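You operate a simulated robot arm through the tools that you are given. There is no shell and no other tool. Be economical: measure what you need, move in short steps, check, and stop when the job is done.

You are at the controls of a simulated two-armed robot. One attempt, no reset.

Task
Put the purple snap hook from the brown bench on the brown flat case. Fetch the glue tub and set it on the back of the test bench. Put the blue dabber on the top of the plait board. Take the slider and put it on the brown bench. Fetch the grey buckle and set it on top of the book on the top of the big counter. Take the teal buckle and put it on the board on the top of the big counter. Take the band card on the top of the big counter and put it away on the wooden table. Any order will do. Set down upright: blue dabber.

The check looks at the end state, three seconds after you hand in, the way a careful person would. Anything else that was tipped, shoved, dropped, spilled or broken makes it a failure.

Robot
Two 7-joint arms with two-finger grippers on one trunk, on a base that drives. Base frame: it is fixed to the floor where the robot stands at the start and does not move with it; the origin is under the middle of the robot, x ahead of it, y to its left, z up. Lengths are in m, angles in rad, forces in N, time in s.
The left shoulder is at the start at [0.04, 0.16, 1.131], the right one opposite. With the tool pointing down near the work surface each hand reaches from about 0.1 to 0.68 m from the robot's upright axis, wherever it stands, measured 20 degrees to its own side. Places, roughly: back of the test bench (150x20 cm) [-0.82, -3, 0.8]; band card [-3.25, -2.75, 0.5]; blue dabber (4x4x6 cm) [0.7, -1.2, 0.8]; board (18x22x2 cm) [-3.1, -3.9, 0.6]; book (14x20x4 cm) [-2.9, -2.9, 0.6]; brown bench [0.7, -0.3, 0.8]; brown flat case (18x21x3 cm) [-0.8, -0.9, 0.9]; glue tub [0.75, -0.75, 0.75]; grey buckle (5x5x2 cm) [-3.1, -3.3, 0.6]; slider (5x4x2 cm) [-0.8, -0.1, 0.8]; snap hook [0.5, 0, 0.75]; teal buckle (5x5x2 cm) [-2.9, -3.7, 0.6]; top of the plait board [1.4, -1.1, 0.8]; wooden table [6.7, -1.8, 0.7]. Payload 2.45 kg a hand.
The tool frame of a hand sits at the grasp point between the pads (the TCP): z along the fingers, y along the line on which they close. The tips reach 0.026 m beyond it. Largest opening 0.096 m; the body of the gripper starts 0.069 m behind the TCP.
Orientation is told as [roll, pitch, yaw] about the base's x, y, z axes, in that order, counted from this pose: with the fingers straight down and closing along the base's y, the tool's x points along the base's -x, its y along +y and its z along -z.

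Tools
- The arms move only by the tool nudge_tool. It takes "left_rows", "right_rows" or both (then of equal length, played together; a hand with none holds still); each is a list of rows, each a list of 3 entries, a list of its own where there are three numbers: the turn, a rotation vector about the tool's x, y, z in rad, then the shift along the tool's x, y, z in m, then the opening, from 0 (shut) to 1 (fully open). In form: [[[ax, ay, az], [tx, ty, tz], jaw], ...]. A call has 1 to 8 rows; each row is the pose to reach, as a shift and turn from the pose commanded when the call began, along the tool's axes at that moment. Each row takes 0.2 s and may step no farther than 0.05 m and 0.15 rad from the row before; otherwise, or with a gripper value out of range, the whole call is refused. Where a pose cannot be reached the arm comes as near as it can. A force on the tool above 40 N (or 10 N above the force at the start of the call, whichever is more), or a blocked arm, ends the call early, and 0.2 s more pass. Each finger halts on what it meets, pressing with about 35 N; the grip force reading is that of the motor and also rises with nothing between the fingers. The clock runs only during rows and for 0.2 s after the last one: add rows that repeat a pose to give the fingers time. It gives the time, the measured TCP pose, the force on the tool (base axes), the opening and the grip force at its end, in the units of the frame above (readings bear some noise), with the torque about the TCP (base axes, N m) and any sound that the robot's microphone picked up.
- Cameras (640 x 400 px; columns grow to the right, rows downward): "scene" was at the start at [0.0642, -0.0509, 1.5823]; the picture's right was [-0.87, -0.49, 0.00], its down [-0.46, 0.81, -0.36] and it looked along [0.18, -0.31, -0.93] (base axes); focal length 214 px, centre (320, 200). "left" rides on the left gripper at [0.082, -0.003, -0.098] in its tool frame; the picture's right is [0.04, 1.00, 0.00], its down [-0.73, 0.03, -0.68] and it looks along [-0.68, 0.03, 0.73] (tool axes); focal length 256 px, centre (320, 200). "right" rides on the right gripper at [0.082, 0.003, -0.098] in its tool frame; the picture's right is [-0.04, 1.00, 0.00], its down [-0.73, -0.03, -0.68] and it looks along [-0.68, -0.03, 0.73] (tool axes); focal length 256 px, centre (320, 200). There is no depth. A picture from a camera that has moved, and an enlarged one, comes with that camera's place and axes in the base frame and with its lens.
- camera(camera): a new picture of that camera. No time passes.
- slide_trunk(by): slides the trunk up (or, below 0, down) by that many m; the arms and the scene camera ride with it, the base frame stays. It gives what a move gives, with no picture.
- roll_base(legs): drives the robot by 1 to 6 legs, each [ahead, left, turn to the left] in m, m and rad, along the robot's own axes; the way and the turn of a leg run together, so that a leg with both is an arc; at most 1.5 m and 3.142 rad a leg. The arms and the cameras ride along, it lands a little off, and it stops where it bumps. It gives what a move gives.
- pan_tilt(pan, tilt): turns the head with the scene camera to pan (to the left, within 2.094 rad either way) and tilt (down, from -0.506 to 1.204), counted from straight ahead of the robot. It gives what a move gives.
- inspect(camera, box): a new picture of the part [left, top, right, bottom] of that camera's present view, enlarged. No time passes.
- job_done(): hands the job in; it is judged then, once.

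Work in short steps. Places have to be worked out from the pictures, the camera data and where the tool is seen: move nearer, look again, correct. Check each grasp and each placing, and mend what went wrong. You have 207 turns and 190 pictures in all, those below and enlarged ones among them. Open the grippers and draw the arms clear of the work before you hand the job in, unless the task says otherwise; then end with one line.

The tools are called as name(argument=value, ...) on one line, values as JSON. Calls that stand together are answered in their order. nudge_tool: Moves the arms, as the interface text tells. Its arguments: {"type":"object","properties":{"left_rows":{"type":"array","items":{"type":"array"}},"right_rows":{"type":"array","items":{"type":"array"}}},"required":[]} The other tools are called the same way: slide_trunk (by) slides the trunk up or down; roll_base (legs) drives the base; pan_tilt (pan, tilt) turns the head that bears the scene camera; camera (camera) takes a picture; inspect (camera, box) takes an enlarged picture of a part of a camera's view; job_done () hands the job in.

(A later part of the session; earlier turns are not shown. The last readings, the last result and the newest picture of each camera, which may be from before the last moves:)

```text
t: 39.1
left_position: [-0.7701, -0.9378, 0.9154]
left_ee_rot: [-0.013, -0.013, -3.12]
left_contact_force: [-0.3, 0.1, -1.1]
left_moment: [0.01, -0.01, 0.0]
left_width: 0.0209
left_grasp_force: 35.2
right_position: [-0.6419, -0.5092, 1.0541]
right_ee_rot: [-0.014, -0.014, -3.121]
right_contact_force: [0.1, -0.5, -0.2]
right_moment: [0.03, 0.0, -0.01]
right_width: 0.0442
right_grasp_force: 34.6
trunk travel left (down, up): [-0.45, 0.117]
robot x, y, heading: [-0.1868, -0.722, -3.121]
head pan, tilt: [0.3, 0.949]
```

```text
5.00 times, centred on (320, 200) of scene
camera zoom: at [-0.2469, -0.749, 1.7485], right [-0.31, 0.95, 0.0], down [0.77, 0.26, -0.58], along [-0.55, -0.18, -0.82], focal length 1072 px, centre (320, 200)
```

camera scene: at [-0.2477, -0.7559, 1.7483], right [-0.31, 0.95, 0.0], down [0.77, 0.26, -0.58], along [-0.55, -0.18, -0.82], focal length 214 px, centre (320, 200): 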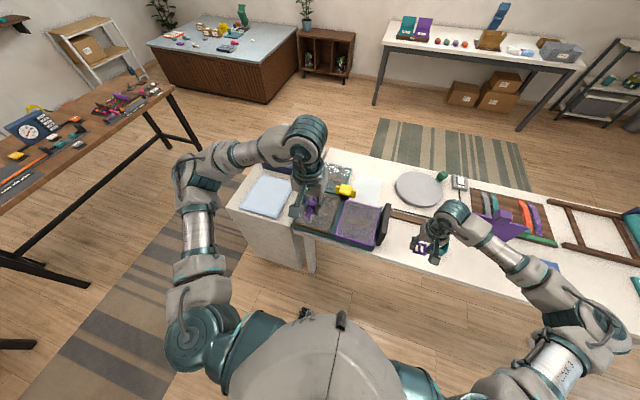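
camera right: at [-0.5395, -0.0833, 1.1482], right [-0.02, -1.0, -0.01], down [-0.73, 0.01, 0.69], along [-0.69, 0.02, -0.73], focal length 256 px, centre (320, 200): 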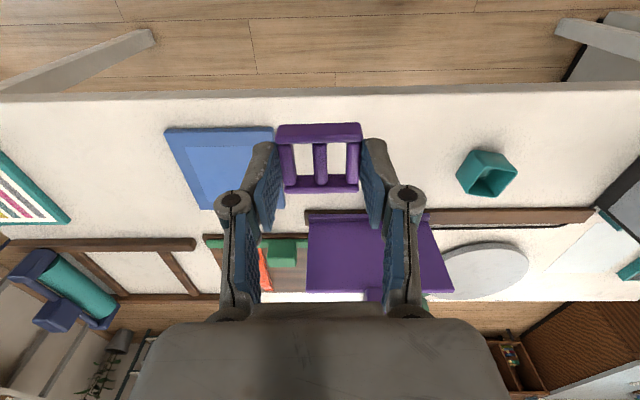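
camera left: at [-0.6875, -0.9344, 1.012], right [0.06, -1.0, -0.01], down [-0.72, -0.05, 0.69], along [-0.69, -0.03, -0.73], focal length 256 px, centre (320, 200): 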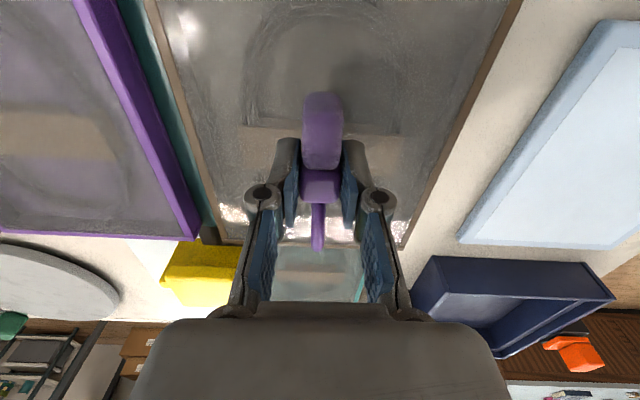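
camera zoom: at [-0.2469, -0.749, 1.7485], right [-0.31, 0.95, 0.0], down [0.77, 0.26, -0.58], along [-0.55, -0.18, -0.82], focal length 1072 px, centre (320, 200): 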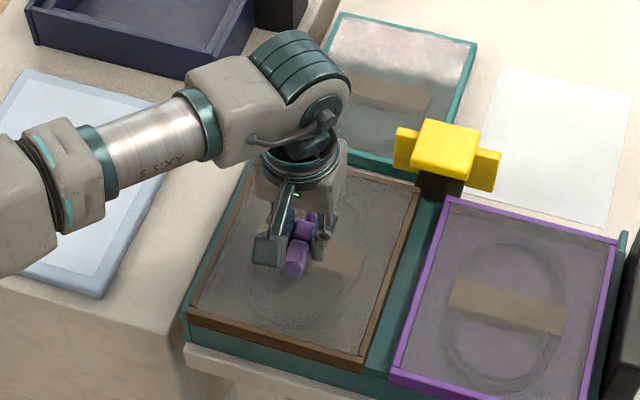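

I lower gently in small steps to feel for contact.

nudge_tool(left_rows=[[[0, 0, 0], [0, 0, 0.006], 0], [[0, 0, 0], [0, 0, 0.011], 0], [[0, 0, 0], [0, 0, 0.015], 0]])

nudge_tool(left_rows=[[[0, 0, 0], [0, 0, 0.004], 0], [[0, 0, 0], [0, 0, 0.007], 0]])

```text
t: 39.9
left_position: [-0.7705, -0.9355, 0.9]
left_ee_rot: [-0.011, -0.012, -3.121]
left_contact_force: [0.0, 0.3, 0.6]
left_moment: [0.02, -0.02, 0.01]
left_width: 0.0209
left_grasp_force: 35.1
right_position: [-0.6426, -0.5065, 1.0541]
right_ee_rot: [-0.01, -0.009, -3.119]
right_contact_force: [0.0, 0.0, -0.2]
right_moment: [-0.01, 0.0, 0.02]
right_width: 0.0443
right_grasp_force: 35.0
trunk travel left (down, up): [-0.45, 0.117]
robot x, y, heading: [-0.1877, -0.7227, -3.123]
head pan, tilt: [0.3, 0.949]
```

```text
t: 40.5
left_position: [-0.7713, -0.9351, 0.8974]
left_ee_rot: [-0.008, -0.018, -3.12]
left_contact_force: [0.1, -5.1, 22.9]
left_moment: [-0.15, 0.66, 0.12]
left_width: 0.0216
left_grasp_force: 35.1
right_position: [-0.6413, -0.5062, 1.0551]
right_ee_rot: [-0.011, -0.014, -3.121]
right_contact_force: [-0.2, 0.3, -0.5]
right_moment: [-0.01, -0.04, 0.01]
right_width: 0.044
right_grasp_force: 34.8
trunk travel left (down, up): [-0.45, 0.117]
robot x, y, heading: [-0.1863, -0.7266, -3.122]
head pan, tilt: [0.3, 0.949]
```

Contact felt at 0.8975. I back off slightly, open and lift away.

nudge_tool(left_rows=[[[0, 0, 0], [0, 0, -0.004], 0], [[0, 0, 0], [0, 0, -0.004], 0.3], [[0, 0, 0], [0, 0, -0.004], 0.6], [[0, 0, 0], [0, 0, -0.004], 0.6], [[0, 0, 0], [0, 0, -0.04], 0.6], [[0, 0, 0], [0, 0, -0.085], 0.6], [[0, 0, 0], [0, 0, -0.13], 0.6]])

camera(camera="left")

inspect(camera="scene", box=[250, 150, 410, 250])

```text
t: 42.1
left_position: [-0.7692, -0.9374, 1.0255]
left_ee_rot: [-0.008, -0.011, -3.12]
left_contact_force: [0.4, 0.3, 1.9]
left_moment: [0.0, 0.0, -0.03]
left_width: 0.0574
left_grasp_force: 0.0
right_position: [-0.6421, -0.5062, 1.0529]
right_ee_rot: [-0.012, -0.011, -3.12]
right_contact_force: [-0.4, -0.5, 1.0]
right_moment: [-0.02, -0.01, -0.01]
right_width: 0.0442
right_grasp_force: 35.3
trunk travel left (down, up): [-0.45, 0.117]
robot x, y, heading: [-0.1864, -0.7219, -3.129]
head pan, tilt: [0.3, 0.949]
```

```text
154 pictures are left
camera left: at [-0.6859, -0.9322, 1.1221], right [0.06, -1.0, -0.01], down [-0.72, -0.05, 0.69], along [-0.69, -0.03, -0.73], focal length 256 px, centre (320, 200)
```

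left: 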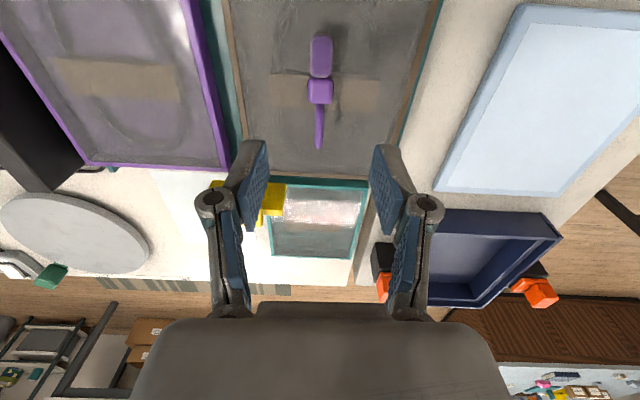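

```text
4.00 times, centred on (330, 200) of scene
camera zoom: at [-0.2466, -0.7451, 1.7486], right [-0.31, 0.95, 0.0], down [0.77, 0.26, -0.58], along [-0.55, -0.18, -0.82], focal length 858 px, centre (280, 200)
```

zoom: 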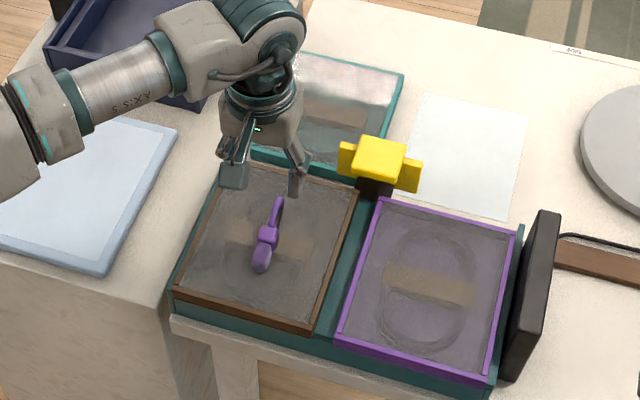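

The snap hook rests on the brown case. I retract the left arm, back away, turn around and shift to face the brown bench near the tub.

nudge_tool(left_rows=[[[0, 0, 0], [0.03, 0, -0.03], 0.6], [[0, 0, 0], [0.07, 0, -0.055], 0.6], [[0, 0, 0], [0.11, 0, -0.08], 0.6], [[0, 0, 0], [0.15, 0, -0.1], 0.6], [[0, 0, 0], [0.19, 0, -0.12], 0.6], [[0, 0, 0], [0.23, 0, -0.13], 0.6]], right_rows=[[[0, 0, 0], [0.03, 0, -0.02], 0], [[0, 0, 0], [0.06, 0, -0.03], 0], [[0, 0, 0], [0.09, 0, -0.04], 0], [[0, 0, 0], [0.12, 0, -0.05], 0], [[0, 0, 0], [0.12, 0, -0.06], 0], [[0, 0, 0], [0.12, 0, -0.06], 0]])

roll_base(legs=[[-0.2, 0, 0], [0, 0, 1.57], [0, 0, 1.552]])

pan_tilt(pan=-0.2, tilt=0.85)

camera(camera="scene")

camera(camera="left")

```text
t: 43.5
left_position: [-0.5375, -0.9341, 1.1507]
left_ee_rot: [-0.012, -0.011, -3.122]
left_contact_force: [-0.6, -0.4, -0.7]
left_moment: [0.01, 0.02, 0.02]
left_width: 0.0577
left_grasp_force: 0.0
right_position: [-0.5204, -0.505, 1.1127]
right_ee_rot: [-0.009, -0.012, -3.12]
right_contact_force: [-0.1, 0.6, 0.3]
right_moment: [0.01, 0.0, -0.02]
right_width: 0.0441
right_grasp_force: 35.4
trunk travel left (down, up): [-0.45, 0.117]
robot x, y, heading: [-0.1852, -0.7233, -3.123]
head pan, tilt: [0.3, 0.949]
```

```text
t: 52.7
left_position: [0.37, -0.5211, 1.1492]
left_ee_rot: [-0.01, -0.013, -0.012]
left_contact_force: [0.4, -0.3, 0.9]
left_moment: [-0.03, 0.01, 0.01]
left_width: 0.0575
left_grasp_force: 0.0
right_position: [0.3391, -0.948, 1.113]
right_ee_rot: [-0.011, -0.011, -0.011]
right_contact_force: [0.5, 0.2, 0.4]
right_moment: [-0.02, 0.0, 0.02]
right_width: 0.0441
right_grasp_force: 35.1
trunk travel left (down, up): [-0.45, 0.117]
robot x, y, heading: [0.0177, -0.7252, -0.013]
head pan, tilt: [0.3, 0.949]
```

```text
t: 53.6
left_position: [0.3673, -0.5207, 1.15]
left_ee_rot: [-0.013, -0.013, -0.011]
left_contact_force: [0.6, -0.3, 0.7]
left_moment: [-0.03, 0.01, 0.0]
left_width: 0.0579
left_grasp_force: 0.0
right_position: [0.3375, -0.9478, 1.1117]
right_ee_rot: [-0.012, -0.013, -0.013]
right_contact_force: [-0.1, -1.3, -0.5]
right_moment: [-0.01, 0.0, 0.0]
right_width: 0.0441
right_grasp_force: 34.3
trunk travel left (down, up): [-0.45, 0.117]
robot x, y, heading: [0.011, -0.7175, -0.012]
head pan, tilt: [-0.201, 0.85]
```

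```text
152 pictures are left
camera scene: at [0.0811, -0.7359, 1.7561], right [-0.21, -0.98, 0.0], down [-0.74, 0.16, -0.66], along [0.64, -0.14, -0.75], focal length 214 px, centre (320, 200)
```

scene: 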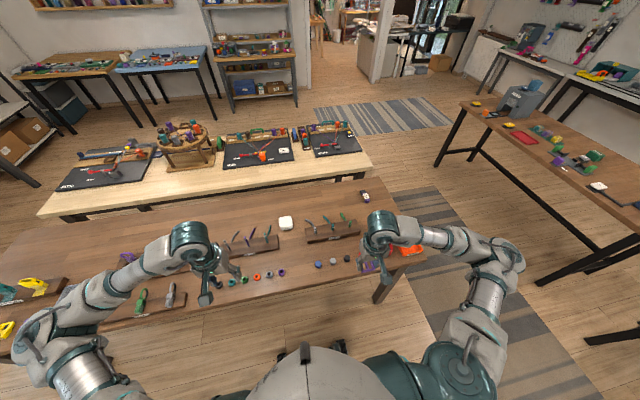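

```text
151 pictures are left
camera left: at [0.2843, -0.5214, 1.2479], right [-0.03, 1.0, -0.01], down [0.72, 0.03, 0.69], along [0.69, 0.01, -0.72], focal length 256 px, centre (320, 200)
```

left: 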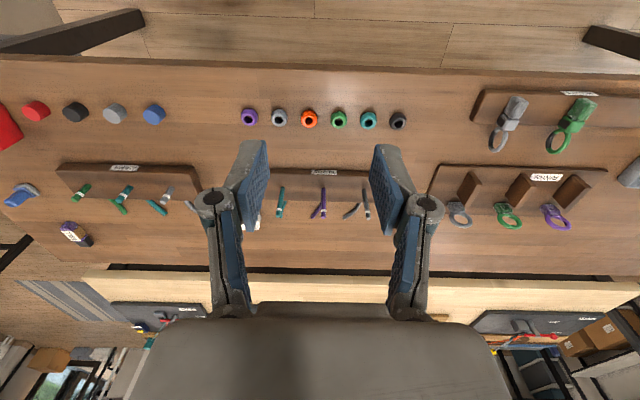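

Facing the bench. The glue tub is near (0.77, -0.70), and there is a free spot at the bench front near (0.485, -0.75) between the blue disk and the purple knob. I bring the slider above it.

nudge_tool(right_rows=[[[0, 0, 0], [-0.018, 0.025, 0.026], 0], [[0, 0, 0], [-0.036, 0.05, 0.052], 0], [[0, 0, 0], [-0.054, 0.075, 0.079], 0], [[0, 0, 0], [-0.073, 0.1, 0.105], 0], [[0, 0, 0], [-0.091, 0.125, 0.131], 0], [[0, 0, 0], [-0.11, 0.15, 0.158], 0], [[0, 0, 0], [-0.128, 0.175, 0.184], 0], [[0, 0, 0], [-0.146, 0.2, 0.21], 0]])

camera(camera="right")

```text
t: 55.4
left_position: [0.3676, -0.5166, 1.1505]
left_ee_rot: [-0.012, -0.013, -0.013]
left_contact_force: [0.6, -0.1, 0.7]
left_moment: [0.01, 0.01, -0.02]
left_width: 0.0575
left_grasp_force: 0.1
right_position: [0.489, -0.7506, 0.9005]
right_ee_rot: [-0.015, -0.013, -0.012]
right_contact_force: [-0.1, -0.8, 0.3]
right_moment: [-0.03, 0.02, 0.03]
right_width: 0.044
right_grasp_force: 34.9
trunk travel left (down, up): [-0.45, 0.117]
robot x, y, heading: [0.0136, -0.7161, -0.014]
head pan, tilt: [-0.201, 0.85]
```

```text
150 pictures are left
camera right: at [0.4053, -0.7444, 0.9975], right [0.05, 1.0, -0.01], down [0.72, -0.03, 0.69], along [0.69, -0.05, -0.72], focal length 256 px, centre (320, 200)
```

right: 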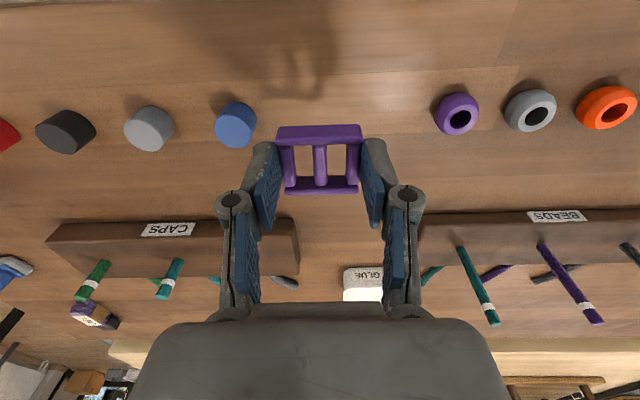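

I shift 15 mm away from the blue cap and lower to ~0.835, then feel down.

nudge_tool(right_rows=[[[0, 0, 0], [0, 0.015, 0.02], 0], [[0, 0, 0], [0, 0.017, 0.045], 0], [[0, 0, 0], [0, 0.017, 0.065], 0], [[0, 0, 0], [0, 0.017, 0.065], 0]])

nudge_tool(right_rows=[[[0, 0, 0], [0, 0.0, 0.006], 0], [[0, 0, 0], [0, 0, 0.011], 0], [[0, 0, 0], [0, 0, 0.014], 0]])

camera(camera="right")

```text
t: 56.4
left_position: [0.3669, -0.519, 1.1509]
left_ee_rot: [-0.01, -0.016, -0.014]
left_contact_force: [-0.3, 0.0, -0.1]
left_moment: [0.0, 0.0, 0.01]
left_width: 0.0581
left_grasp_force: 0.1
right_position: [0.4902, -0.7344, 0.8369]
right_ee_rot: [-0.012, -0.013, -0.011]
right_contact_force: [-0.2, -0.6, -0.2]
right_moment: [0.02, -0.03, 0.01]
right_width: 0.0441
right_grasp_force: 34.8
trunk travel left (down, up): [-0.45, 0.117]
robot x, y, heading: [0.0153, -0.7158, -0.017]
head pan, tilt: [-0.201, 0.85]
```

```text
t: 57.2
left_position: [0.365, -0.5187, 1.1512]
left_ee_rot: [-0.012, -0.016, -0.013]
left_contact_force: [0.2, -0.2, 0.3]
left_moment: [0.01, -0.04, -0.03]
left_width: 0.0574
left_grasp_force: 0.0
right_position: [0.4889, -0.7333, 0.8261]
right_ee_rot: [-0.01, -0.019, -0.012]
right_contact_force: [3.9, -0.6, 28.2]
right_moment: [0.2, 0.02, -0.11]
right_width: 0.0442
right_grasp_force: 34.3
trunk travel left (down, up): [-0.45, 0.117]
robot x, y, heading: [0.0135, -0.7191, -0.009]
head pan, tilt: [-0.201, 0.85]
```

```text
149 pictures are left
camera right: at [0.4049, -0.7287, 0.9215], right [0.05, 1.0, -0.01], down [0.72, -0.03, 0.69], along [0.69, -0.04, -0.72], focal length 256 px, centre (320, 200)
```

right: 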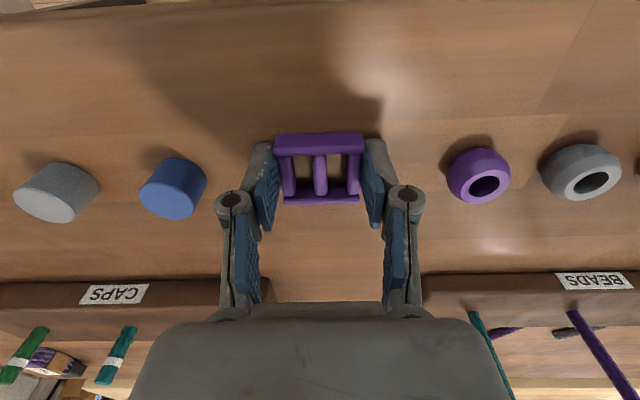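

Contact; brown bench top is ≈0.80. I back off 2 mm, open partway and lift.

nudge_tool(right_rows=[[[0, 0, 0], [0, 0.0, -0.003], 0], [[0, 0, 0], [0, 0, -0.003], 0.4], [[0, 0, 0], [0, 0, -0.003], 0.62], [[0, 0, 0], [0, 0, -0.003], 0.62], [[0, 0, 0], [0, 0, -0.04], 0.62], [[0, 0, 0], [0, 0, -0.08], 0.62], [[0, 0, 0], [0, 0, -0.12], 0.62], [[0, 0, 0], [0, 0, -0.16], 0.62]])

camera(camera="right")

```text
t: 59.0
left_position: [0.3665, -0.5187, 1.1509]
left_ee_rot: [-0.011, -0.017, -0.012]
left_contact_force: [-0.2, 0.8, 0.2]
left_moment: [0.02, 0.0, 0.0]
left_width: 0.0579
left_grasp_force: 0.2
right_position: [0.486, -0.7324, 0.9836]
right_ee_rot: [-0.011, -0.013, -0.011]
right_contact_force: [0.3, -0.9, 0.1]
right_moment: [0.04, -0.01, 0.03]
right_width: 0.0596
right_grasp_force: 0.1
trunk travel left (down, up): [-0.45, 0.117]
robot x, y, heading: [0.01, -0.7191, -0.014]
head pan, tilt: [-0.201, 0.85]
```

```text
148 pictures are left
camera right: at [0.4024, -0.7276, 1.0801], right [0.05, 1.0, -0.01], down [0.72, -0.03, 0.69], along [0.69, -0.04, -0.72], focal length 256 px, centre (320, 200)
```

right: 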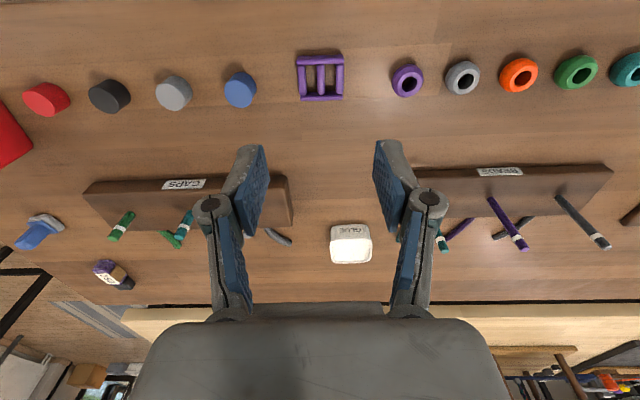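

Slider is on the bench. The tub is around (0.75, -0.70). I shift the base right 0.13 and ahead 0.15 so both tub (left hand) and dabber (right hand) are in reach.

roll_base(legs=[[0, -0.13, 0], [0.14, 0, 0]])

camera(camera="left")

camera(camera="right")

```text
t: 61.2
left_position: [0.5001, -0.6042, 1.1446]
left_ee_rot: [-0.041, -0.016, -0.005]
left_contact_force: [0.1, 1.7, -0.3]
left_moment: [-0.12, 0.03, 0.03]
left_width: 0.0577
left_grasp_force: 0.0
right_position: [0.6216, -0.8226, 0.9862]
right_ee_rot: [-0.042, -0.019, -0.005]
right_contact_force: [-0.8, 1.7, -0.1]
right_moment: [-0.15, -0.16, 0.0]
right_width: 0.0594
right_grasp_force: 0.1
trunk travel left (down, up): [-0.45, 0.117]
robot x, y, heading: [0.151, -0.8415, -0.013]
head pan, tilt: [-0.201, 0.85]
```

```text
147 pictures are left
camera left: at [0.4181, -0.6018, 1.2416], right [-0.03, 1.0, -0.04], down [0.72, 0.05, 0.69], along [0.69, -0.01, -0.72], focal length 256 px, centre (320, 200)
```

left: 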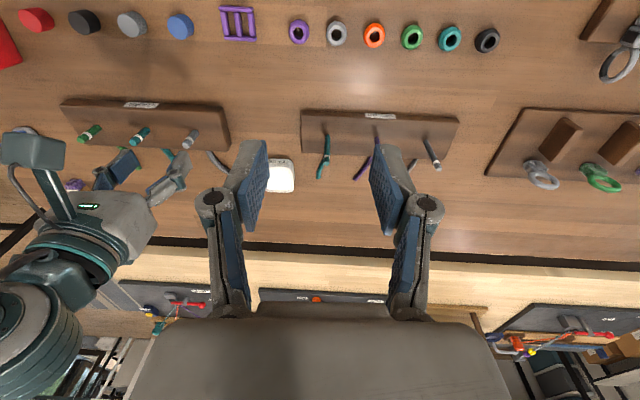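

```text
146 pictures are left
camera right: at [0.5368, -0.814, 1.0815], right [0.05, 1.0, -0.04], down [0.72, 0.0, 0.69], along [0.69, -0.06, -0.72], focal length 256 px, centre (320, 200)
```

right: 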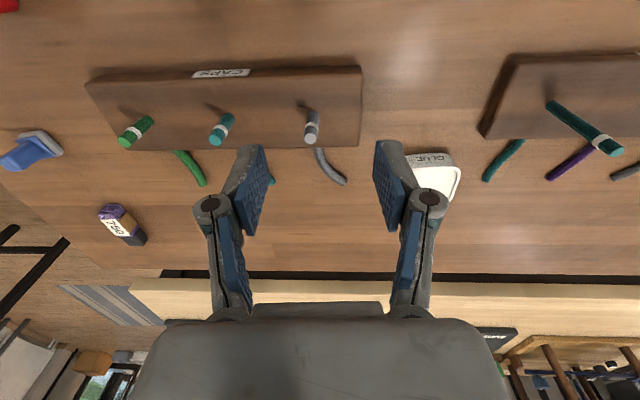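

Tub top at (0.746, -0.693, 0.83) by both cameras. I move the left hand above it while the right hand swings out toward the dabber.

nudge_tool(left_rows=[[[0, 0, 0], [-0.03, -0.01, 0.02], 1], [[0, 0, 0], [-0.06, -0.02, 0.04], 1], [[0, 0, 0], [-0.09, -0.03, 0.065], 1], [[0, 0, 0], [-0.12, -0.04, 0.09], 1], [[0, 0, 0], [-0.15, -0.05, 0.12], 1], [[0, 0, 0], [-0.185, -0.06, 0.145], 1], [[0, 0, 0], [-0.215, -0.07, 0.175], 1], [[0, 0, 0], [-0.246, -0.08, 0.2], 1]], right_rows=[[[0, 0, 0], [0.005, -0.035, -0.01], 1], [[0, 0, 0], [0.01, -0.07, -0.01], 1], [[0, 0, 0], [0.015, -0.105, -0.01], 1], [[0, 0, 0], [0.02, -0.14, -0.01], 1], [[0, 0, 0], [0.025, -0.175, -0.01], 1], [[0, 0, 0], [0.03, -0.21, -0.01], 1], [[0, 0, 0], [0.03, -0.245, -0.01], 1], [[0, 0, 0], [0.03, -0.28, -0.01], 1]])

camera(camera="left")

camera(camera="right")

```text
t: 63.2
left_position: [0.7472, -0.6753, 0.9527]
left_ee_rot: [-0.041, -0.02, 0.003]
left_contact_force: [0.5, 1.2, -0.6]
left_moment: [-0.14, 0.01, 0.0]
left_width: 0.0961
left_grasp_force: 0.1
right_position: [0.5883, -1.0868, 1.0113]
right_ee_rot: [-0.044, -0.024, 0.005]
right_contact_force: [0.6, 2.4, 0.0]
right_moment: [-0.17, 0.02, 0.02]
right_width: 0.0961
right_grasp_force: 0.0
trunk travel left (down, up): [-0.45, 0.117]
robot x, y, heading: [0.1533, -0.8294, -0.015]
head pan, tilt: [-0.201, 0.85]
stopped in row 8 (left hand): the arm was blocked; the commanded pose is now the measured one
```

```text
145 pictures are left
camera left: at [0.6649, -0.6747, 1.0489], right [-0.04, 1.0, -0.04], down [0.72, 0.06, 0.69], along [0.69, 0.0, -0.72], focal length 256 px, centre (320, 200)
```

left: 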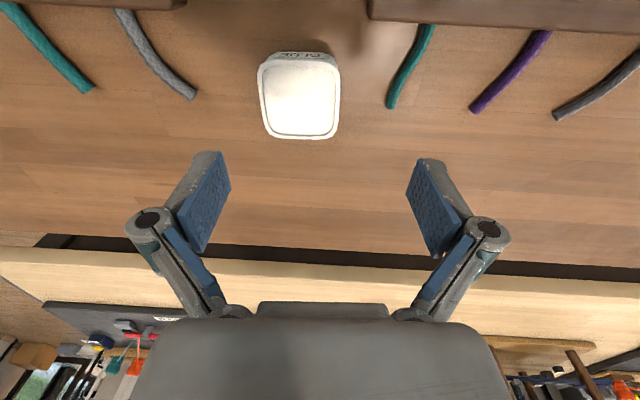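

```text
144 pictures are left
camera right: at [0.503, -1.0786, 1.1062], right [0.04, 1.0, -0.04], down [0.72, 0.0, 0.7], along [0.7, -0.06, -0.72], focal length 256 px, centre (320, 200)
```

right: 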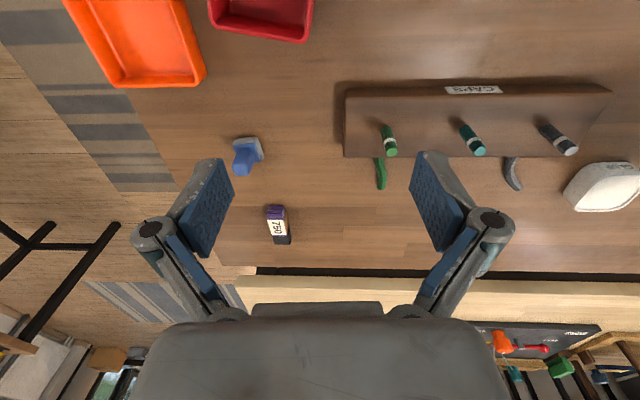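

The robot leans a bit and the left arm reported blocked; I look down at the base's right-front and at the left arm for contacts.

pan_tilt(pan=-0.7, tilt=1.2)

camera(camera="scene")

pan_tilt(pan=0.4, tilt=1.1)

camera(camera="scene")

```text
t: 64.1
left_position: [0.7492, -0.6761, 0.9526]
left_ee_rot: [-0.04, -0.018, 0.002]
left_contact_force: [-0.2, 1.6, -1.3]
left_moment: [-0.19, 0.04, 0.0]
left_width: 0.0963
left_grasp_force: 0.0
right_position: [0.5889, -1.088, 1.0098]
right_ee_rot: [-0.039, -0.023, 0.004]
right_contact_force: [1.1, 2.1, 0.0]
right_moment: [-0.11, 0.05, 0.03]
right_width: 0.096
right_grasp_force: 0.1
trunk travel left (down, up): [-0.45, 0.117]
robot x, y, heading: [0.1486, -0.8262, -0.01]
head pan, tilt: [-0.7, 1.201]
```

```text
143 pictures are left
camera scene: at [0.1882, -0.8313, 1.7328], right [-0.65, -0.76, 0.02], down [-0.71, 0.6, -0.37], along [0.27, -0.26, -0.93], focal length 214 px, centre (320, 200)
```

scene: 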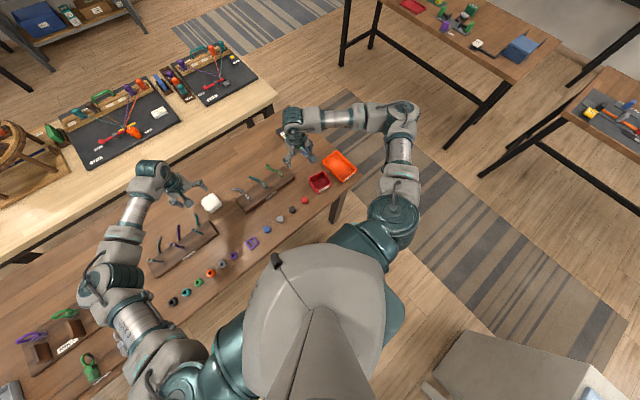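

```text
t: 65.5
left_position: [0.7493, -0.7224, 0.9586]
left_ee_rot: [-0.005, -0.02, -0.004]
left_contact_force: [-0.1, -1.7, 0.0]
left_moment: [0.12, 0.01, -0.01]
left_width: 0.0958
left_grasp_force: 0.1
right_position: [0.589, -1.1336, 0.9999]
right_ee_rot: [-0.006, -0.021, -0.003]
right_contact_force: [0.5, -1.6, -0.3]
right_moment: [0.16, 0.0, -0.03]
right_width: 0.0957
right_grasp_force: 0.1
trunk travel left (down, up): [-0.45, 0.117]
robot x, y, heading: [0.1516, -0.8367, -0.011]
head pan, tilt: [0.4, 1.1]
```

```text
142 pictures are left
camera scene: at [0.2033, -0.8488, 1.7385], right [0.38, -0.93, -0.02], down [-0.83, -0.33, -0.46], along [0.42, 0.19, -0.89], focal length 214 px, centre (320, 200)
```

scene: 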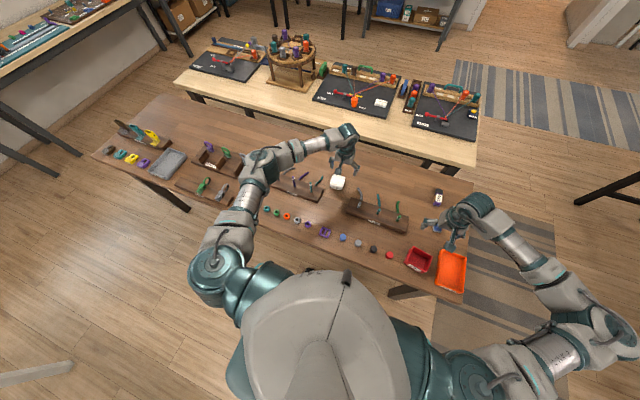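

The lean is only weight-shift sway; it has now relaxed and nothing is touching. I re-look with the left camera.

camera(camera="left")

```text
141 pictures are left
camera left: at [0.6654, -0.7245, 1.0544], right [-0.04, 1.0, -0.01], down [0.72, 0.03, 0.69], along [0.69, 0.02, -0.72], focal length 256 px, centre (320, 200)
```

left: 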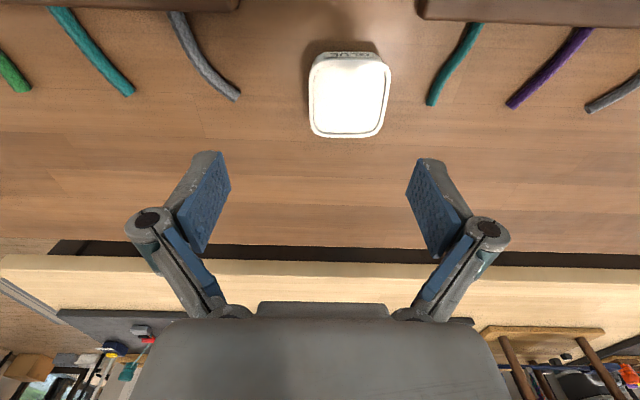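

Tub centre (0.757, -0.697), 71 mm wide. I correct laterally and descend to 0.86 first.

nudge_tool(left_rows=[[[0, 0, 0], [-0.003, 0.013, 0.01], 1], [[0, 0, 0], [-0.006, 0.026, 0.04], 1], [[0, 0, 0], [-0.006, 0.026, 0.075], 1], [[0, 0, 0], [-0.006, 0.026, 0.09], 1], [[0, 0, 0], [-0.006, 0.026, 0.09], 1]])

camera(camera="left")

```text
t: 66.7
left_position: [0.7565, -0.6677, 0.8647]
left_ee_rot: [-0.026, -0.017, 0.0]
left_contact_force: [0.2, 0.3, -0.7]
left_moment: [-0.02, -0.01, 0.0]
left_width: 0.0962
left_grasp_force: 0.1
right_position: [0.5893, -1.1015, 1.0058]
right_ee_rot: [-0.03, -0.023, 0.003]
right_contact_force: [-0.4, 1.0, 0.1]
right_moment: [-0.04, 0.02, -0.01]
right_width: 0.0959
right_grasp_force: 0.0
trunk travel left (down, up): [-0.45, 0.117]
robot x, y, heading: [0.1476, -0.8335, -0.006]
head pan, tilt: [0.4, 1.1]
```

```text
140 pictures are left
camera left: at [0.6734, -0.668, 0.9606], right [-0.04, 1.0, -0.03], down [0.72, 0.05, 0.69], along [0.69, 0.01, -0.72], focal length 256 px, centre (320, 200)
```

left: 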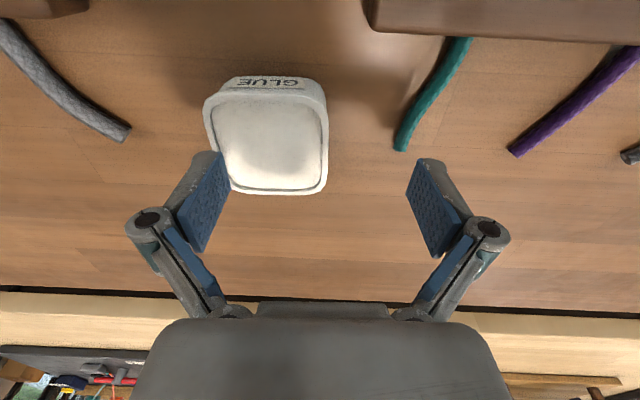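

Sway moved the hand 3 cm. I hold still for a while to see whether it settles.

nudge_tool(left_rows=[[[0, 0, 0], [0, 0, -0.02], 1], [[0, 0, 0], [0, 0, -0.02], 1], [[0, 0, 0], [0, 0, -0.02], 1], [[0, 0, 0], [0, 0, -0.02], 1], [[0, 0, 0], [0, 0, -0.02], 1]])

nudge_tool(left_rows=[[[0, 0, 0], [0, 0, 0], 1], [[0, 0, 0], [0, 0, 0], 1], [[0, 0, 0], [0, 0, 0], 1], [[0, 0, 0], [0, 0, 0], 1], [[0, 0, 0], [0, 0, 0], 1]])

nudge_tool(left_rows=[[[0, 0, 0], [0, 0, 0], 1]])

```text
t: 67.8
left_position: [0.7566, -0.6593, 0.8832]
left_ee_rot: [-0.035, -0.019, 0.002]
left_contact_force: [0.6, 2.3, -0.4]
left_moment: [-0.14, 0.03, 0.0]
left_width: 0.096
left_grasp_force: 0.1
right_position: [0.5878, -1.0938, 1.0079]
right_ee_rot: [-0.037, -0.023, 0.005]
right_contact_force: [0.4, 1.1, -0.1]
right_moment: [-0.07, 0.04, -0.01]
right_width: 0.0961
right_grasp_force: 0.1
trunk travel left (down, up): [-0.45, 0.117]
robot x, y, heading: [0.153, -0.8352, -0.01]
head pan, tilt: [0.4, 1.1]
```

```text
t: 69.0
left_position: [0.7558, -0.6875, 0.8861]
left_ee_rot: [-0.014, -0.019, -0.004]
left_contact_force: [-0.4, -0.7, 1.5]
left_moment: [0.07, 0.0, 0.03]
left_width: 0.0959
left_grasp_force: 0.1
right_position: [0.588, -1.123, 1.0021]
right_ee_rot: [-0.016, -0.022, -0.001]
right_contact_force: [-0.2, -1.2, 0.5]
right_moment: [0.08, 0.01, -0.02]
right_width: 0.096
right_grasp_force: 0.0
trunk travel left (down, up): [-0.45, 0.117]
robot x, y, heading: [0.1542, -0.8345, -0.012]
head pan, tilt: [0.4, 1.1]
```

```text
t: 69.5
left_position: [0.7562, -0.6679, 0.8849]
left_ee_rot: [-0.029, -0.018, 0.0]
left_contact_force: [-0.4, 0.6, 0.5]
left_moment: [-0.05, 0.02, 0.0]
left_width: 0.0961
left_grasp_force: 0.1
right_position: [0.5884, -1.1028, 1.0052]
right_ee_rot: [-0.028, -0.022, 0.001]
right_contact_force: [0.2, 1.1, 1.4]
right_moment: [-0.01, 0.01, -0.01]
right_width: 0.0959
right_grasp_force: 0.1
trunk travel left (down, up): [-0.45, 0.117]
robot x, y, heading: [0.1516, -0.8349, -0.009]
head pan, tilt: [0.4, 1.1]
```

It is an underdamped sway excited by motions. I wait with both hands still.

nudge_tool(left_rows=[[[0, 0, 0], [0, 0, 0], 1], [[0, 0, 0], [0, 0, 0], 1], [[0, 0, 0], [0, 0, 0], 1], [[0, 0, 0], [0, 0, 0], 1], [[0, 0, 0], [0, 0, 0], 1], [[0, 0, 0], [0, 0, 0], 1], [[0, 0, 0], [0, 0, 0], 1], [[0, 0, 0], [0, 0, 0], 1]])

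nudge_tool(left_rows=[[[0, 0, 0], [0, 0, 0], 1], [[0, 0, 0], [0, 0, 0], 1], [[0, 0, 0], [0, 0, 0], 1], [[0, 0, 0], [0, 0, 0], 1], [[0, 0, 0], [0, 0, 0], 1], [[0, 0, 0], [0, 0, 0], 1], [[0, 0, 0], [0, 0, 0], 1], [[0, 0, 0], [0, 0, 0], 1]])

nudge_tool(left_rows=[[[0, 0, 0], [0, 0, 0], 1]])

nudge_tool(left_rows=[[[0, 0, 0], [0, 0, 0], 1]])

nudge_tool(left_rows=[[[0, 0, 0], [0, 0, 0], 1]])

```text
t: 71.2
left_position: [0.7555, -0.6726, 0.8843]
left_ee_rot: [-0.023, -0.018, -0.002]
left_contact_force: [0.1, 0.3, 0.1]
left_moment: [0.01, -0.02, 0.01]
left_width: 0.0958
left_grasp_force: 0.1
right_position: [0.589, -1.1091, 1.0044]
right_ee_rot: [-0.024, -0.021, 0.001]
right_contact_force: [-0.5, 0.0, 0.0]
right_moment: [-0.01, 0.01, 0.0]
right_width: 0.0958
right_grasp_force: 0.1
trunk travel left (down, up): [-0.45, 0.117]
robot x, y, heading: [0.1483, -0.8363, -0.011]
head pan, tilt: [0.4, 1.1]
```

```text
t: 73.0
left_position: [0.7549, -0.6759, 0.8846]
left_ee_rot: [-0.02, -0.018, 0.0]
left_contact_force: [0.6, 0.2, 0.0]
left_moment: [0.02, -0.01, -0.02]
left_width: 0.0959
left_grasp_force: 0.1
right_position: [0.5882, -1.1137, 1.0033]
right_ee_rot: [-0.021, -0.024, -0.001]
right_contact_force: [0.4, -0.7, -0.1]
right_moment: [-0.01, 0.01, 0.02]
right_width: 0.0961
right_grasp_force: 0.1
trunk travel left (down, up): [-0.45, 0.117]
robot x, y, heading: [0.1528, -0.835, -0.015]
head pan, tilt: [0.4, 1.1]
```

```text
t: 73.5
left_position: [0.7561, -0.6697, 0.8837]
left_ee_rot: [-0.025, -0.019, -0.002]
left_contact_force: [0.1, 0.2, -0.6]
left_moment: [0.0, -0.02, 0.03]
left_width: 0.0959
left_grasp_force: 0.0
right_position: [0.588, -1.1043, 1.0062]
right_ee_rot: [-0.028, -0.024, 0.001]
right_contact_force: [0.5, -0.1, 0.0]
right_moment: [-0.04, 0.02, 0.0]
right_width: 0.0961
right_grasp_force: 0.0
trunk travel left (down, up): [-0.45, 0.117]
robot x, y, heading: [0.1519, -0.833, -0.009]
head pan, tilt: [0.4, 1.1]
```

```text
t: 73.8
left_position: [0.7561, -0.6807, 0.8855]
left_ee_rot: [-0.018, -0.018, -0.005]
left_contact_force: [0.0, -0.5, 1.0]
left_moment: [0.02, -0.04, 0.01]
left_width: 0.0959
left_grasp_force: 0.0
right_position: [0.5884, -1.1164, 1.0033]
right_ee_rot: [-0.018, -0.023, 0.0]
right_contact_force: [-0.7, 0.6, 0.2]
right_moment: [0.08, 0.0, 0.01]
right_width: 0.0961
right_grasp_force: 0.0
trunk travel left (down, up): [-0.45, 0.117]
robot x, y, heading: [0.1472, -0.8373, -0.016]
head pan, tilt: [0.4, 1.1]
```

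```text
t: 74.2
left_position: [0.7553, -0.671, 0.8847]
left_ee_rot: [-0.025, -0.019, -0.001]
left_contact_force: [0.7, 0.1, -0.5]
left_moment: [-0.01, -0.03, 0.01]
left_width: 0.096
left_grasp_force: 0.0
right_position: [0.5887, -1.105, 1.006]
right_ee_rot: [-0.026, -0.022, 0.003]
right_contact_force: [0.1, 1.3, -0.2]
right_moment: [-0.04, 0.0, 0.01]
right_width: 0.096
right_grasp_force: 0.1
trunk travel left (down, up): [-0.45, 0.117]
robot x, y, heading: [0.1529, -0.8339, -0.009]
head pan, tilt: [0.4, 1.1]
```

Sway has decayed to ±5 mm about y≈-0.675. I slowly shift 21 mm to the right and hold, then check.

nudge_tool(left_rows=[[[0, 0, 0], [0, -0.004, 0], 1], [[0, 0, 0], [0, -0.008, 0], 1], [[0, 0, 0], [0, -0.012, 0], 1], [[0, 0, 0], [0, -0.016, 0], 1], [[0, 0, 0], [0, -0.021, 0], 1], [[0, 0, 0], [0, -0.021, 0], 1], [[0, 0, 0], [0, -0.021, 0], 1], [[0, 0, 0], [0, -0.021, 0], 1]])

camera(camera="left")

```text
t: 76.0
left_position: [0.7559, -0.6948, 0.8844]
left_ee_rot: [-0.023, -0.02, -0.001]
left_contact_force: [1.3, 0.0, -0.3]
left_moment: [-0.01, -0.03, -0.01]
left_width: 0.0961
left_grasp_force: 0.0
right_position: [0.5879, -1.1104, 1.0045]
right_ee_rot: [-0.025, -0.022, 0.001]
right_contact_force: [0.5, 0.0, -0.2]
right_moment: [-0.01, -0.03, -0.01]
right_width: 0.096
right_grasp_force: 0.2
trunk travel left (down, up): [-0.45, 0.117]
robot x, y, heading: [0.1527, -0.8363, -0.011]
head pan, tilt: [0.4, 1.1]
```

```text
139 pictures are left
camera left: at [0.6729, -0.6961, 0.982], right [-0.04, 1.0, -0.02], down [0.72, 0.04, 0.69], along [0.69, 0.01, -0.72], focal length 256 px, centre (320, 200)
```

left: 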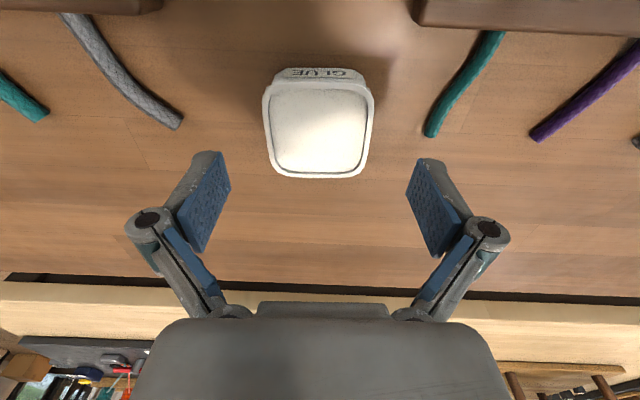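

Centred. I descend to 0.836 and close.

nudge_tool(left_rows=[[[0, 0, 0], [0, 0, 0.015], 1], [[0, 0, 0], [0, 0, 0.03], 1], [[0, 0, 0], [0, 0, 0.042], 1], [[0, 0, 0], [0, 0.001, 0.048], 1], [[0, 0, 0], [0, 0.001, 0.048], 0.8], [[0, 0, 0], [0, 0.001, 0.048], 0.5], [[0, 0, 0], [0, 0.001, 0.048], 0.4], [[0, 0, 0], [0, 0.001, 0.048], 0.4]])

camera(camera="left")

```text
t: 77.8
left_position: [0.7574, -0.6976, 0.8382]
left_ee_rot: [-0.022, -0.02, -0.002]
left_contact_force: [0.9, -0.4, 1.2]
left_moment: [-0.17, 0.09, 0.07]
left_width: 0.0664
left_grasp_force: 35.1
right_position: [0.5887, -1.1115, 1.0039]
right_ee_rot: [-0.022, -0.023, 0.0]
right_contact_force: [-0.7, 0.3, -0.2]
right_moment: [-0.03, 0.03, 0.01]
right_width: 0.0961
right_grasp_force: 0.1
trunk travel left (down, up): [-0.45, 0.117]
robot x, y, heading: [0.1542, -0.8348, -0.009]
head pan, tilt: [0.4, 1.1]
```

```text
138 pictures are left
camera left: at [0.6743, -0.698, 0.9342], right [-0.04, 1.0, -0.02], down [0.72, 0.04, 0.69], along [0.69, 0.01, -0.72], focal length 256 px, centre (320, 200)
```

left: 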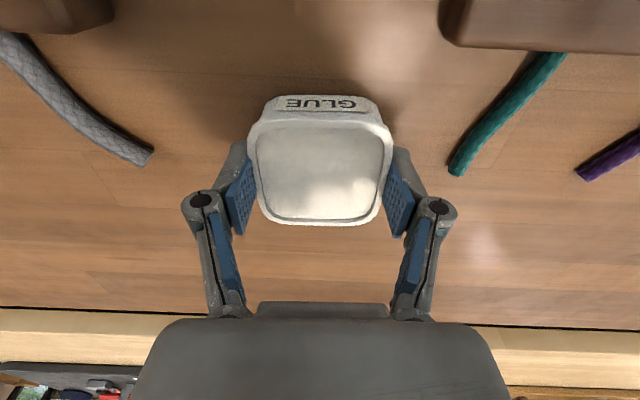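

Tub gripped at 66 mm. I lift it straight up, slowly.

nudge_tool(left_rows=[[[0, 0, 0], [0, 0, -0.02], 0.3], [[0, 0, 0], [0, 0, -0.05], 0.3], [[0, 0, 0], [0, 0, -0.09], 0.3], [[0, 0, 0], [0, 0, -0.13], 0.3], [[0, 0, 0], [0.02, 0, -0.17], 0.3], [[0, 0, 0], [0.04, 0, -0.2], 0.3], [[0, 0, 0], [0.06, 0, -0.22], 0.3], [[0, 0, 0], [0.08, 0, -0.23], 0.3]])

camera(camera="left")

camera(camera="right")

```text
t: 79.7
left_position: [0.6716, -0.6922, 1.067]
left_ee_rot: [-0.022, -0.018, -0.003]
left_contact_force: [-0.2, -0.3, -3.4]
left_moment: [0.0, -0.02, 0.04]
left_width: 0.0658
left_grasp_force: 34.8
right_position: [0.5878, -1.1119, 1.0044]
right_ee_rot: [-0.024, -0.022, -0.001]
right_contact_force: [0.9, 0.5, -0.5]
right_moment: [0.01, -0.01, -0.02]
right_width: 0.096
right_grasp_force: 0.1
trunk travel left (down, up): [-0.45, 0.117]
robot x, y, heading: [0.151, -0.8371, -0.012]
head pan, tilt: [0.4, 1.1]
```

```text
137 pictures are left
camera left: at [0.5891, -0.6921, 1.1632], right [-0.04, 1.0, -0.02], down [0.72, 0.04, 0.69], along [0.69, 0.01, -0.72], focal length 256 px, centre (320, 200)
```

left: 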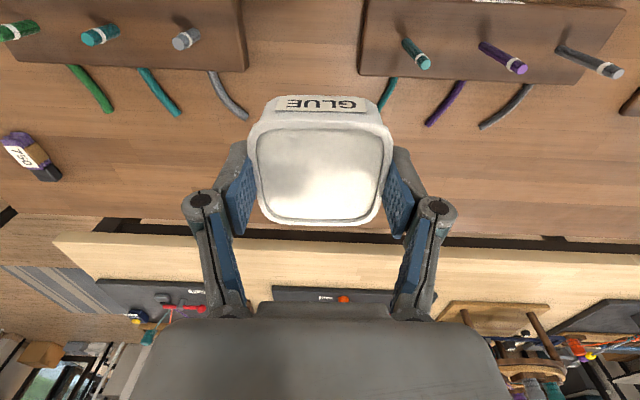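

```text
136 pictures are left
camera right: at [0.503, -1.105, 1.1003], right [0.04, 1.0, -0.02], down [0.72, -0.01, 0.7], along [0.7, -0.04, -0.72], focal length 256 px, centre (320, 200)
```

right: 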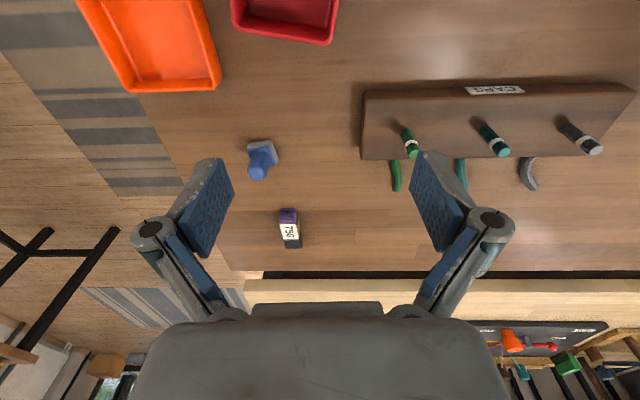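

The tub is safely held. Dabber stands at about (0.69, -1.193). I slowly bring the right hand above it.

nudge_tool(right_rows=[[[0, 0, 0], [-0.01, -0.01, 0.01], 0.9], [[0, 0, 0], [-0.025, -0.02, 0.02], 0.8], [[0, 0, 0], [-0.04, -0.034, 0.03], 0.8], [[0, 0, 0], [-0.06, -0.048, 0.04], 0.8], [[0, 0, 0], [-0.08, -0.062, 0.05], 0.8], [[0, 0, 0], [-0.09, -0.072, 0.06], 0.8], [[0, 0, 0], [-0.098, -0.08, 0.07], 0.8], [[0, 0, 0], [-0.098, -0.08, 0.07], 0.8]])

nudge_tool(right_rows=[[[0, 0, 0], [0, 0, 0], 0.8], [[0, 0, 0], [0, 0, 0], 0.8], [[0, 0, 0], [0, 0, 0], 0.8], [[0, 0, 0], [0, 0, 0], 0.8], [[0, 0, 0], [0, 0, 0], 0.8], [[0, 0, 0], [0, 0, 0], 0.8], [[0, 0, 0], [0, 0, 0], 0.8], [[0, 0, 0], [0, 0, 0], 0.8]])

camera(camera="right")

```text
t: 81.5
left_position: [0.6732, -0.6921, 1.066]
left_ee_rot: [-0.023, -0.019, -0.001]
left_contact_force: [0.2, 0.0, -2.7]
left_moment: [-0.02, 0.01, -0.01]
left_width: 0.066
left_grasp_force: 35.3
right_position: [0.6887, -1.1923, 0.939]
right_ee_rot: [-0.021, -0.022, -0.001]
right_contact_force: [-0.1, 0.3, -0.5]
right_moment: [-0.01, 0.02, 0.0]
right_width: 0.0768
right_grasp_force: 0.1
trunk travel left (down, up): [-0.45, 0.117]
robot x, y, heading: [0.1534, -0.8354, -0.011]
head pan, tilt: [0.4, 1.1]
```

```text
t: 83.2
left_position: [0.6737, -0.6907, 1.0676]
left_ee_rot: [-0.022, -0.018, 0.0]
left_contact_force: [-0.8, -1.1, -3.6]
left_moment: [0.07, 0.05, 0.02]
left_width: 0.0658
left_grasp_force: 35.0
right_position: [0.6894, -1.192, 0.9397]
right_ee_rot: [-0.023, -0.022, 0.0]
right_contact_force: [-0.2, -0.3, 0.2]
right_moment: [-0.02, -0.01, -0.05]
right_width: 0.0769
right_grasp_force: 0.0
trunk travel left (down, up): [-0.45, 0.117]
robot x, y, heading: [0.1513, -0.8325, -0.008]
head pan, tilt: [0.4, 1.1]
```

```text
135 pictures are left
camera right: at [0.6037, -1.1867, 1.0345], right [0.04, 1.0, -0.02], down [0.72, -0.01, 0.7], along [0.69, -0.04, -0.72], focal length 256 px, centre (320, 200)
```

right: 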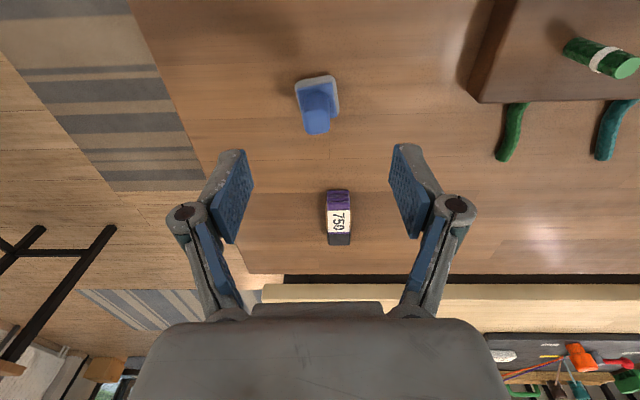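

inspect(camera="right", box=[260, 50, 380, 150])

```text
4.00 times, centred on (320, 100) of right
camera zoom: at [0.6037, -1.1867, 1.0345], right [0.04, 1.0, -0.02], down [0.72, -0.01, 0.7], along [0.69, -0.04, -0.72], focal length 1024 px, centre (320, 600)
```

zoom: 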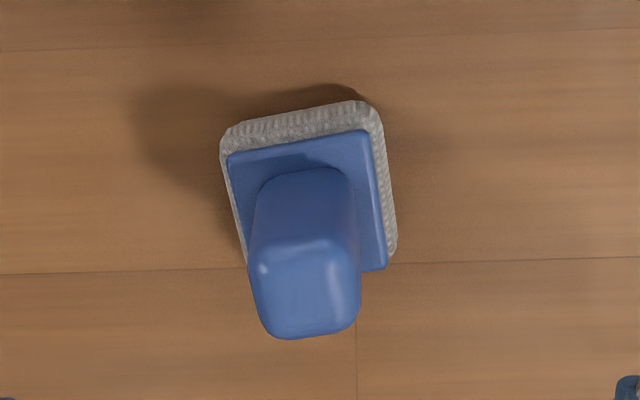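

Dabber has a felt base and knob, centre (0.692, -1.197), top ≈0.86, turned ≈0.15 rad. I turn the hand to match, and descend to ~0.87 first.

nudge_tool(right_rows=[[[0, 0, -0.05], [0, -0.001, 0.015], 0.7], [[0, 0, -0.1], [-0.001, -0.002, 0.035], 0.7], [[0, 0, -0.15], [-0.001, -0.003, 0.055], 0.7], [[0, 0, -0.15], [-0.001, -0.003, 0.065], 0.7], [[0, 0, -0.15], [-0.001, -0.003, 0.065], 0.7], [[0, 0, -0.15], [-0.001, -0.003, 0.065], 0.7]])

inspect(camera="right", box=[200, 60, 440, 220])

```text
t: 84.7
left_position: [0.6721, -0.6928, 1.0659]
left_ee_rot: [-0.024, -0.019, -0.001]
left_contact_force: [0.2, 0.1, -3.1]
left_moment: [0.0, 0.01, 0.01]
left_width: 0.0658
left_grasp_force: 35.1
right_position: [0.6908, -1.1982, 0.874]
right_ee_rot: [-0.026, -0.019, 0.15]
right_contact_force: [-0.5, 0.2, 0.3]
right_moment: [0.0, -0.03, 0.03]
right_width: 0.0674
right_grasp_force: 0.2
trunk travel left (down, up): [-0.45, 0.117]
robot x, y, heading: [0.1528, -0.8334, -0.015]
head pan, tilt: [0.4, 1.1]
```

```text
2.50 times, centred on (320, 140) of right
camera zoom: at [0.6064, -1.2043, 0.9694], right [-0.11, 0.99, -0.03], down [0.71, 0.1, 0.69], along [0.69, 0.06, -0.72], focal length 640 px, centre (320, 350)
```

zoom: 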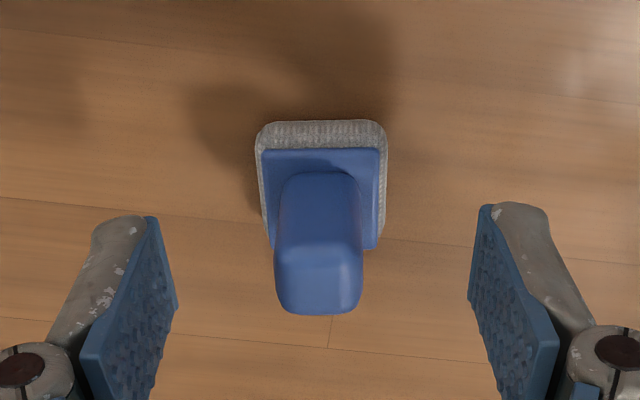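

Aligned. I descend 22 mm and close on the knob.

nudge_tool(right_rows=[[[0, 0, 0], [0, 0, 0.012], 0.7], [[0, 0, 0], [0, 0, 0.022], 0.7], [[0, 0, 0], [0, 0, 0.022], 0.4], [[0, 0, 0], [0, 0, 0.022], 0.1], [[0, 0, 0], [0, 0, 0.022], 0.0], [[0, 0, 0], [0, 0, 0.022], 0.0]])

nudge_tool(right_rows=[[[0, 0, 0], [0, 0, -0.015], 0], [[0, 0, 0], [0, 0, -0.035], 0], [[0, 0, 0], [0, 0, -0.06], 0], [[0, 0, 0], [0, 0, -0.09], 0], [[0, 0, 0], [0, 0, -0.12], 0], [[0, 0, 0], [0, 0, -0.15], 0]])

camera(camera="right")

```text
t: 86.0
left_position: [0.6736, -0.6913, 1.0667]
left_ee_rot: [-0.023, -0.02, -0.003]
left_contact_force: [0.0, 0.9, -3.0]
left_moment: [0.02, 0.01, 0.02]
left_width: 0.0657
left_grasp_force: 34.9
right_position: [0.6914, -1.1972, 0.852]
right_ee_rot: [-0.026, -0.018, 0.149]
right_contact_force: [0.3, 0.1, 1.9]
right_moment: [0.07, 0.02, 0.0]
right_width: 0.0197
right_grasp_force: 35.0
trunk travel left (down, up): [-0.45, 0.117]
robot x, y, heading: [0.1532, -0.8342, -0.006]
head pan, tilt: [0.4, 1.1]
```

```text
t: 87.5
left_position: [0.6718, -0.6909, 1.0663]
left_ee_rot: [-0.023, -0.019, -0.002]
left_contact_force: [-0.3, 0.4, -3.4]
left_moment: [-0.02, 0.01, -0.02]
left_width: 0.0656
left_grasp_force: 34.5
right_position: [0.6875, -1.1929, 1.0019]
right_ee_rot: [-0.028, -0.018, 0.15]
right_contact_force: [-1.1, -0.3, -0.6]
right_moment: [-0.01, -0.01, 0.01]
right_width: 0.0198
right_grasp_force: 34.7
trunk travel left (down, up): [-0.45, 0.117]
robot x, y, heading: [0.1498, -0.8375, -0.011]
head pan, tilt: [0.4, 1.1]
```

```text
132 pictures are left
camera right: at [0.6028, -1.2001, 1.0973], right [-0.11, 0.99, -0.03], down [0.71, 0.1, 0.69], along [0.69, 0.06, -0.72], focal length 256 px, centre (320, 200)
```

right: 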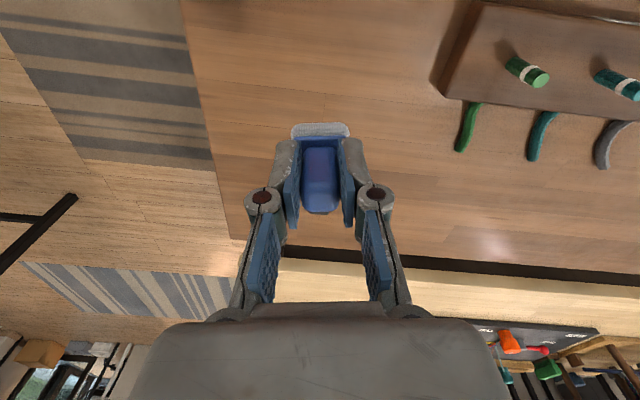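

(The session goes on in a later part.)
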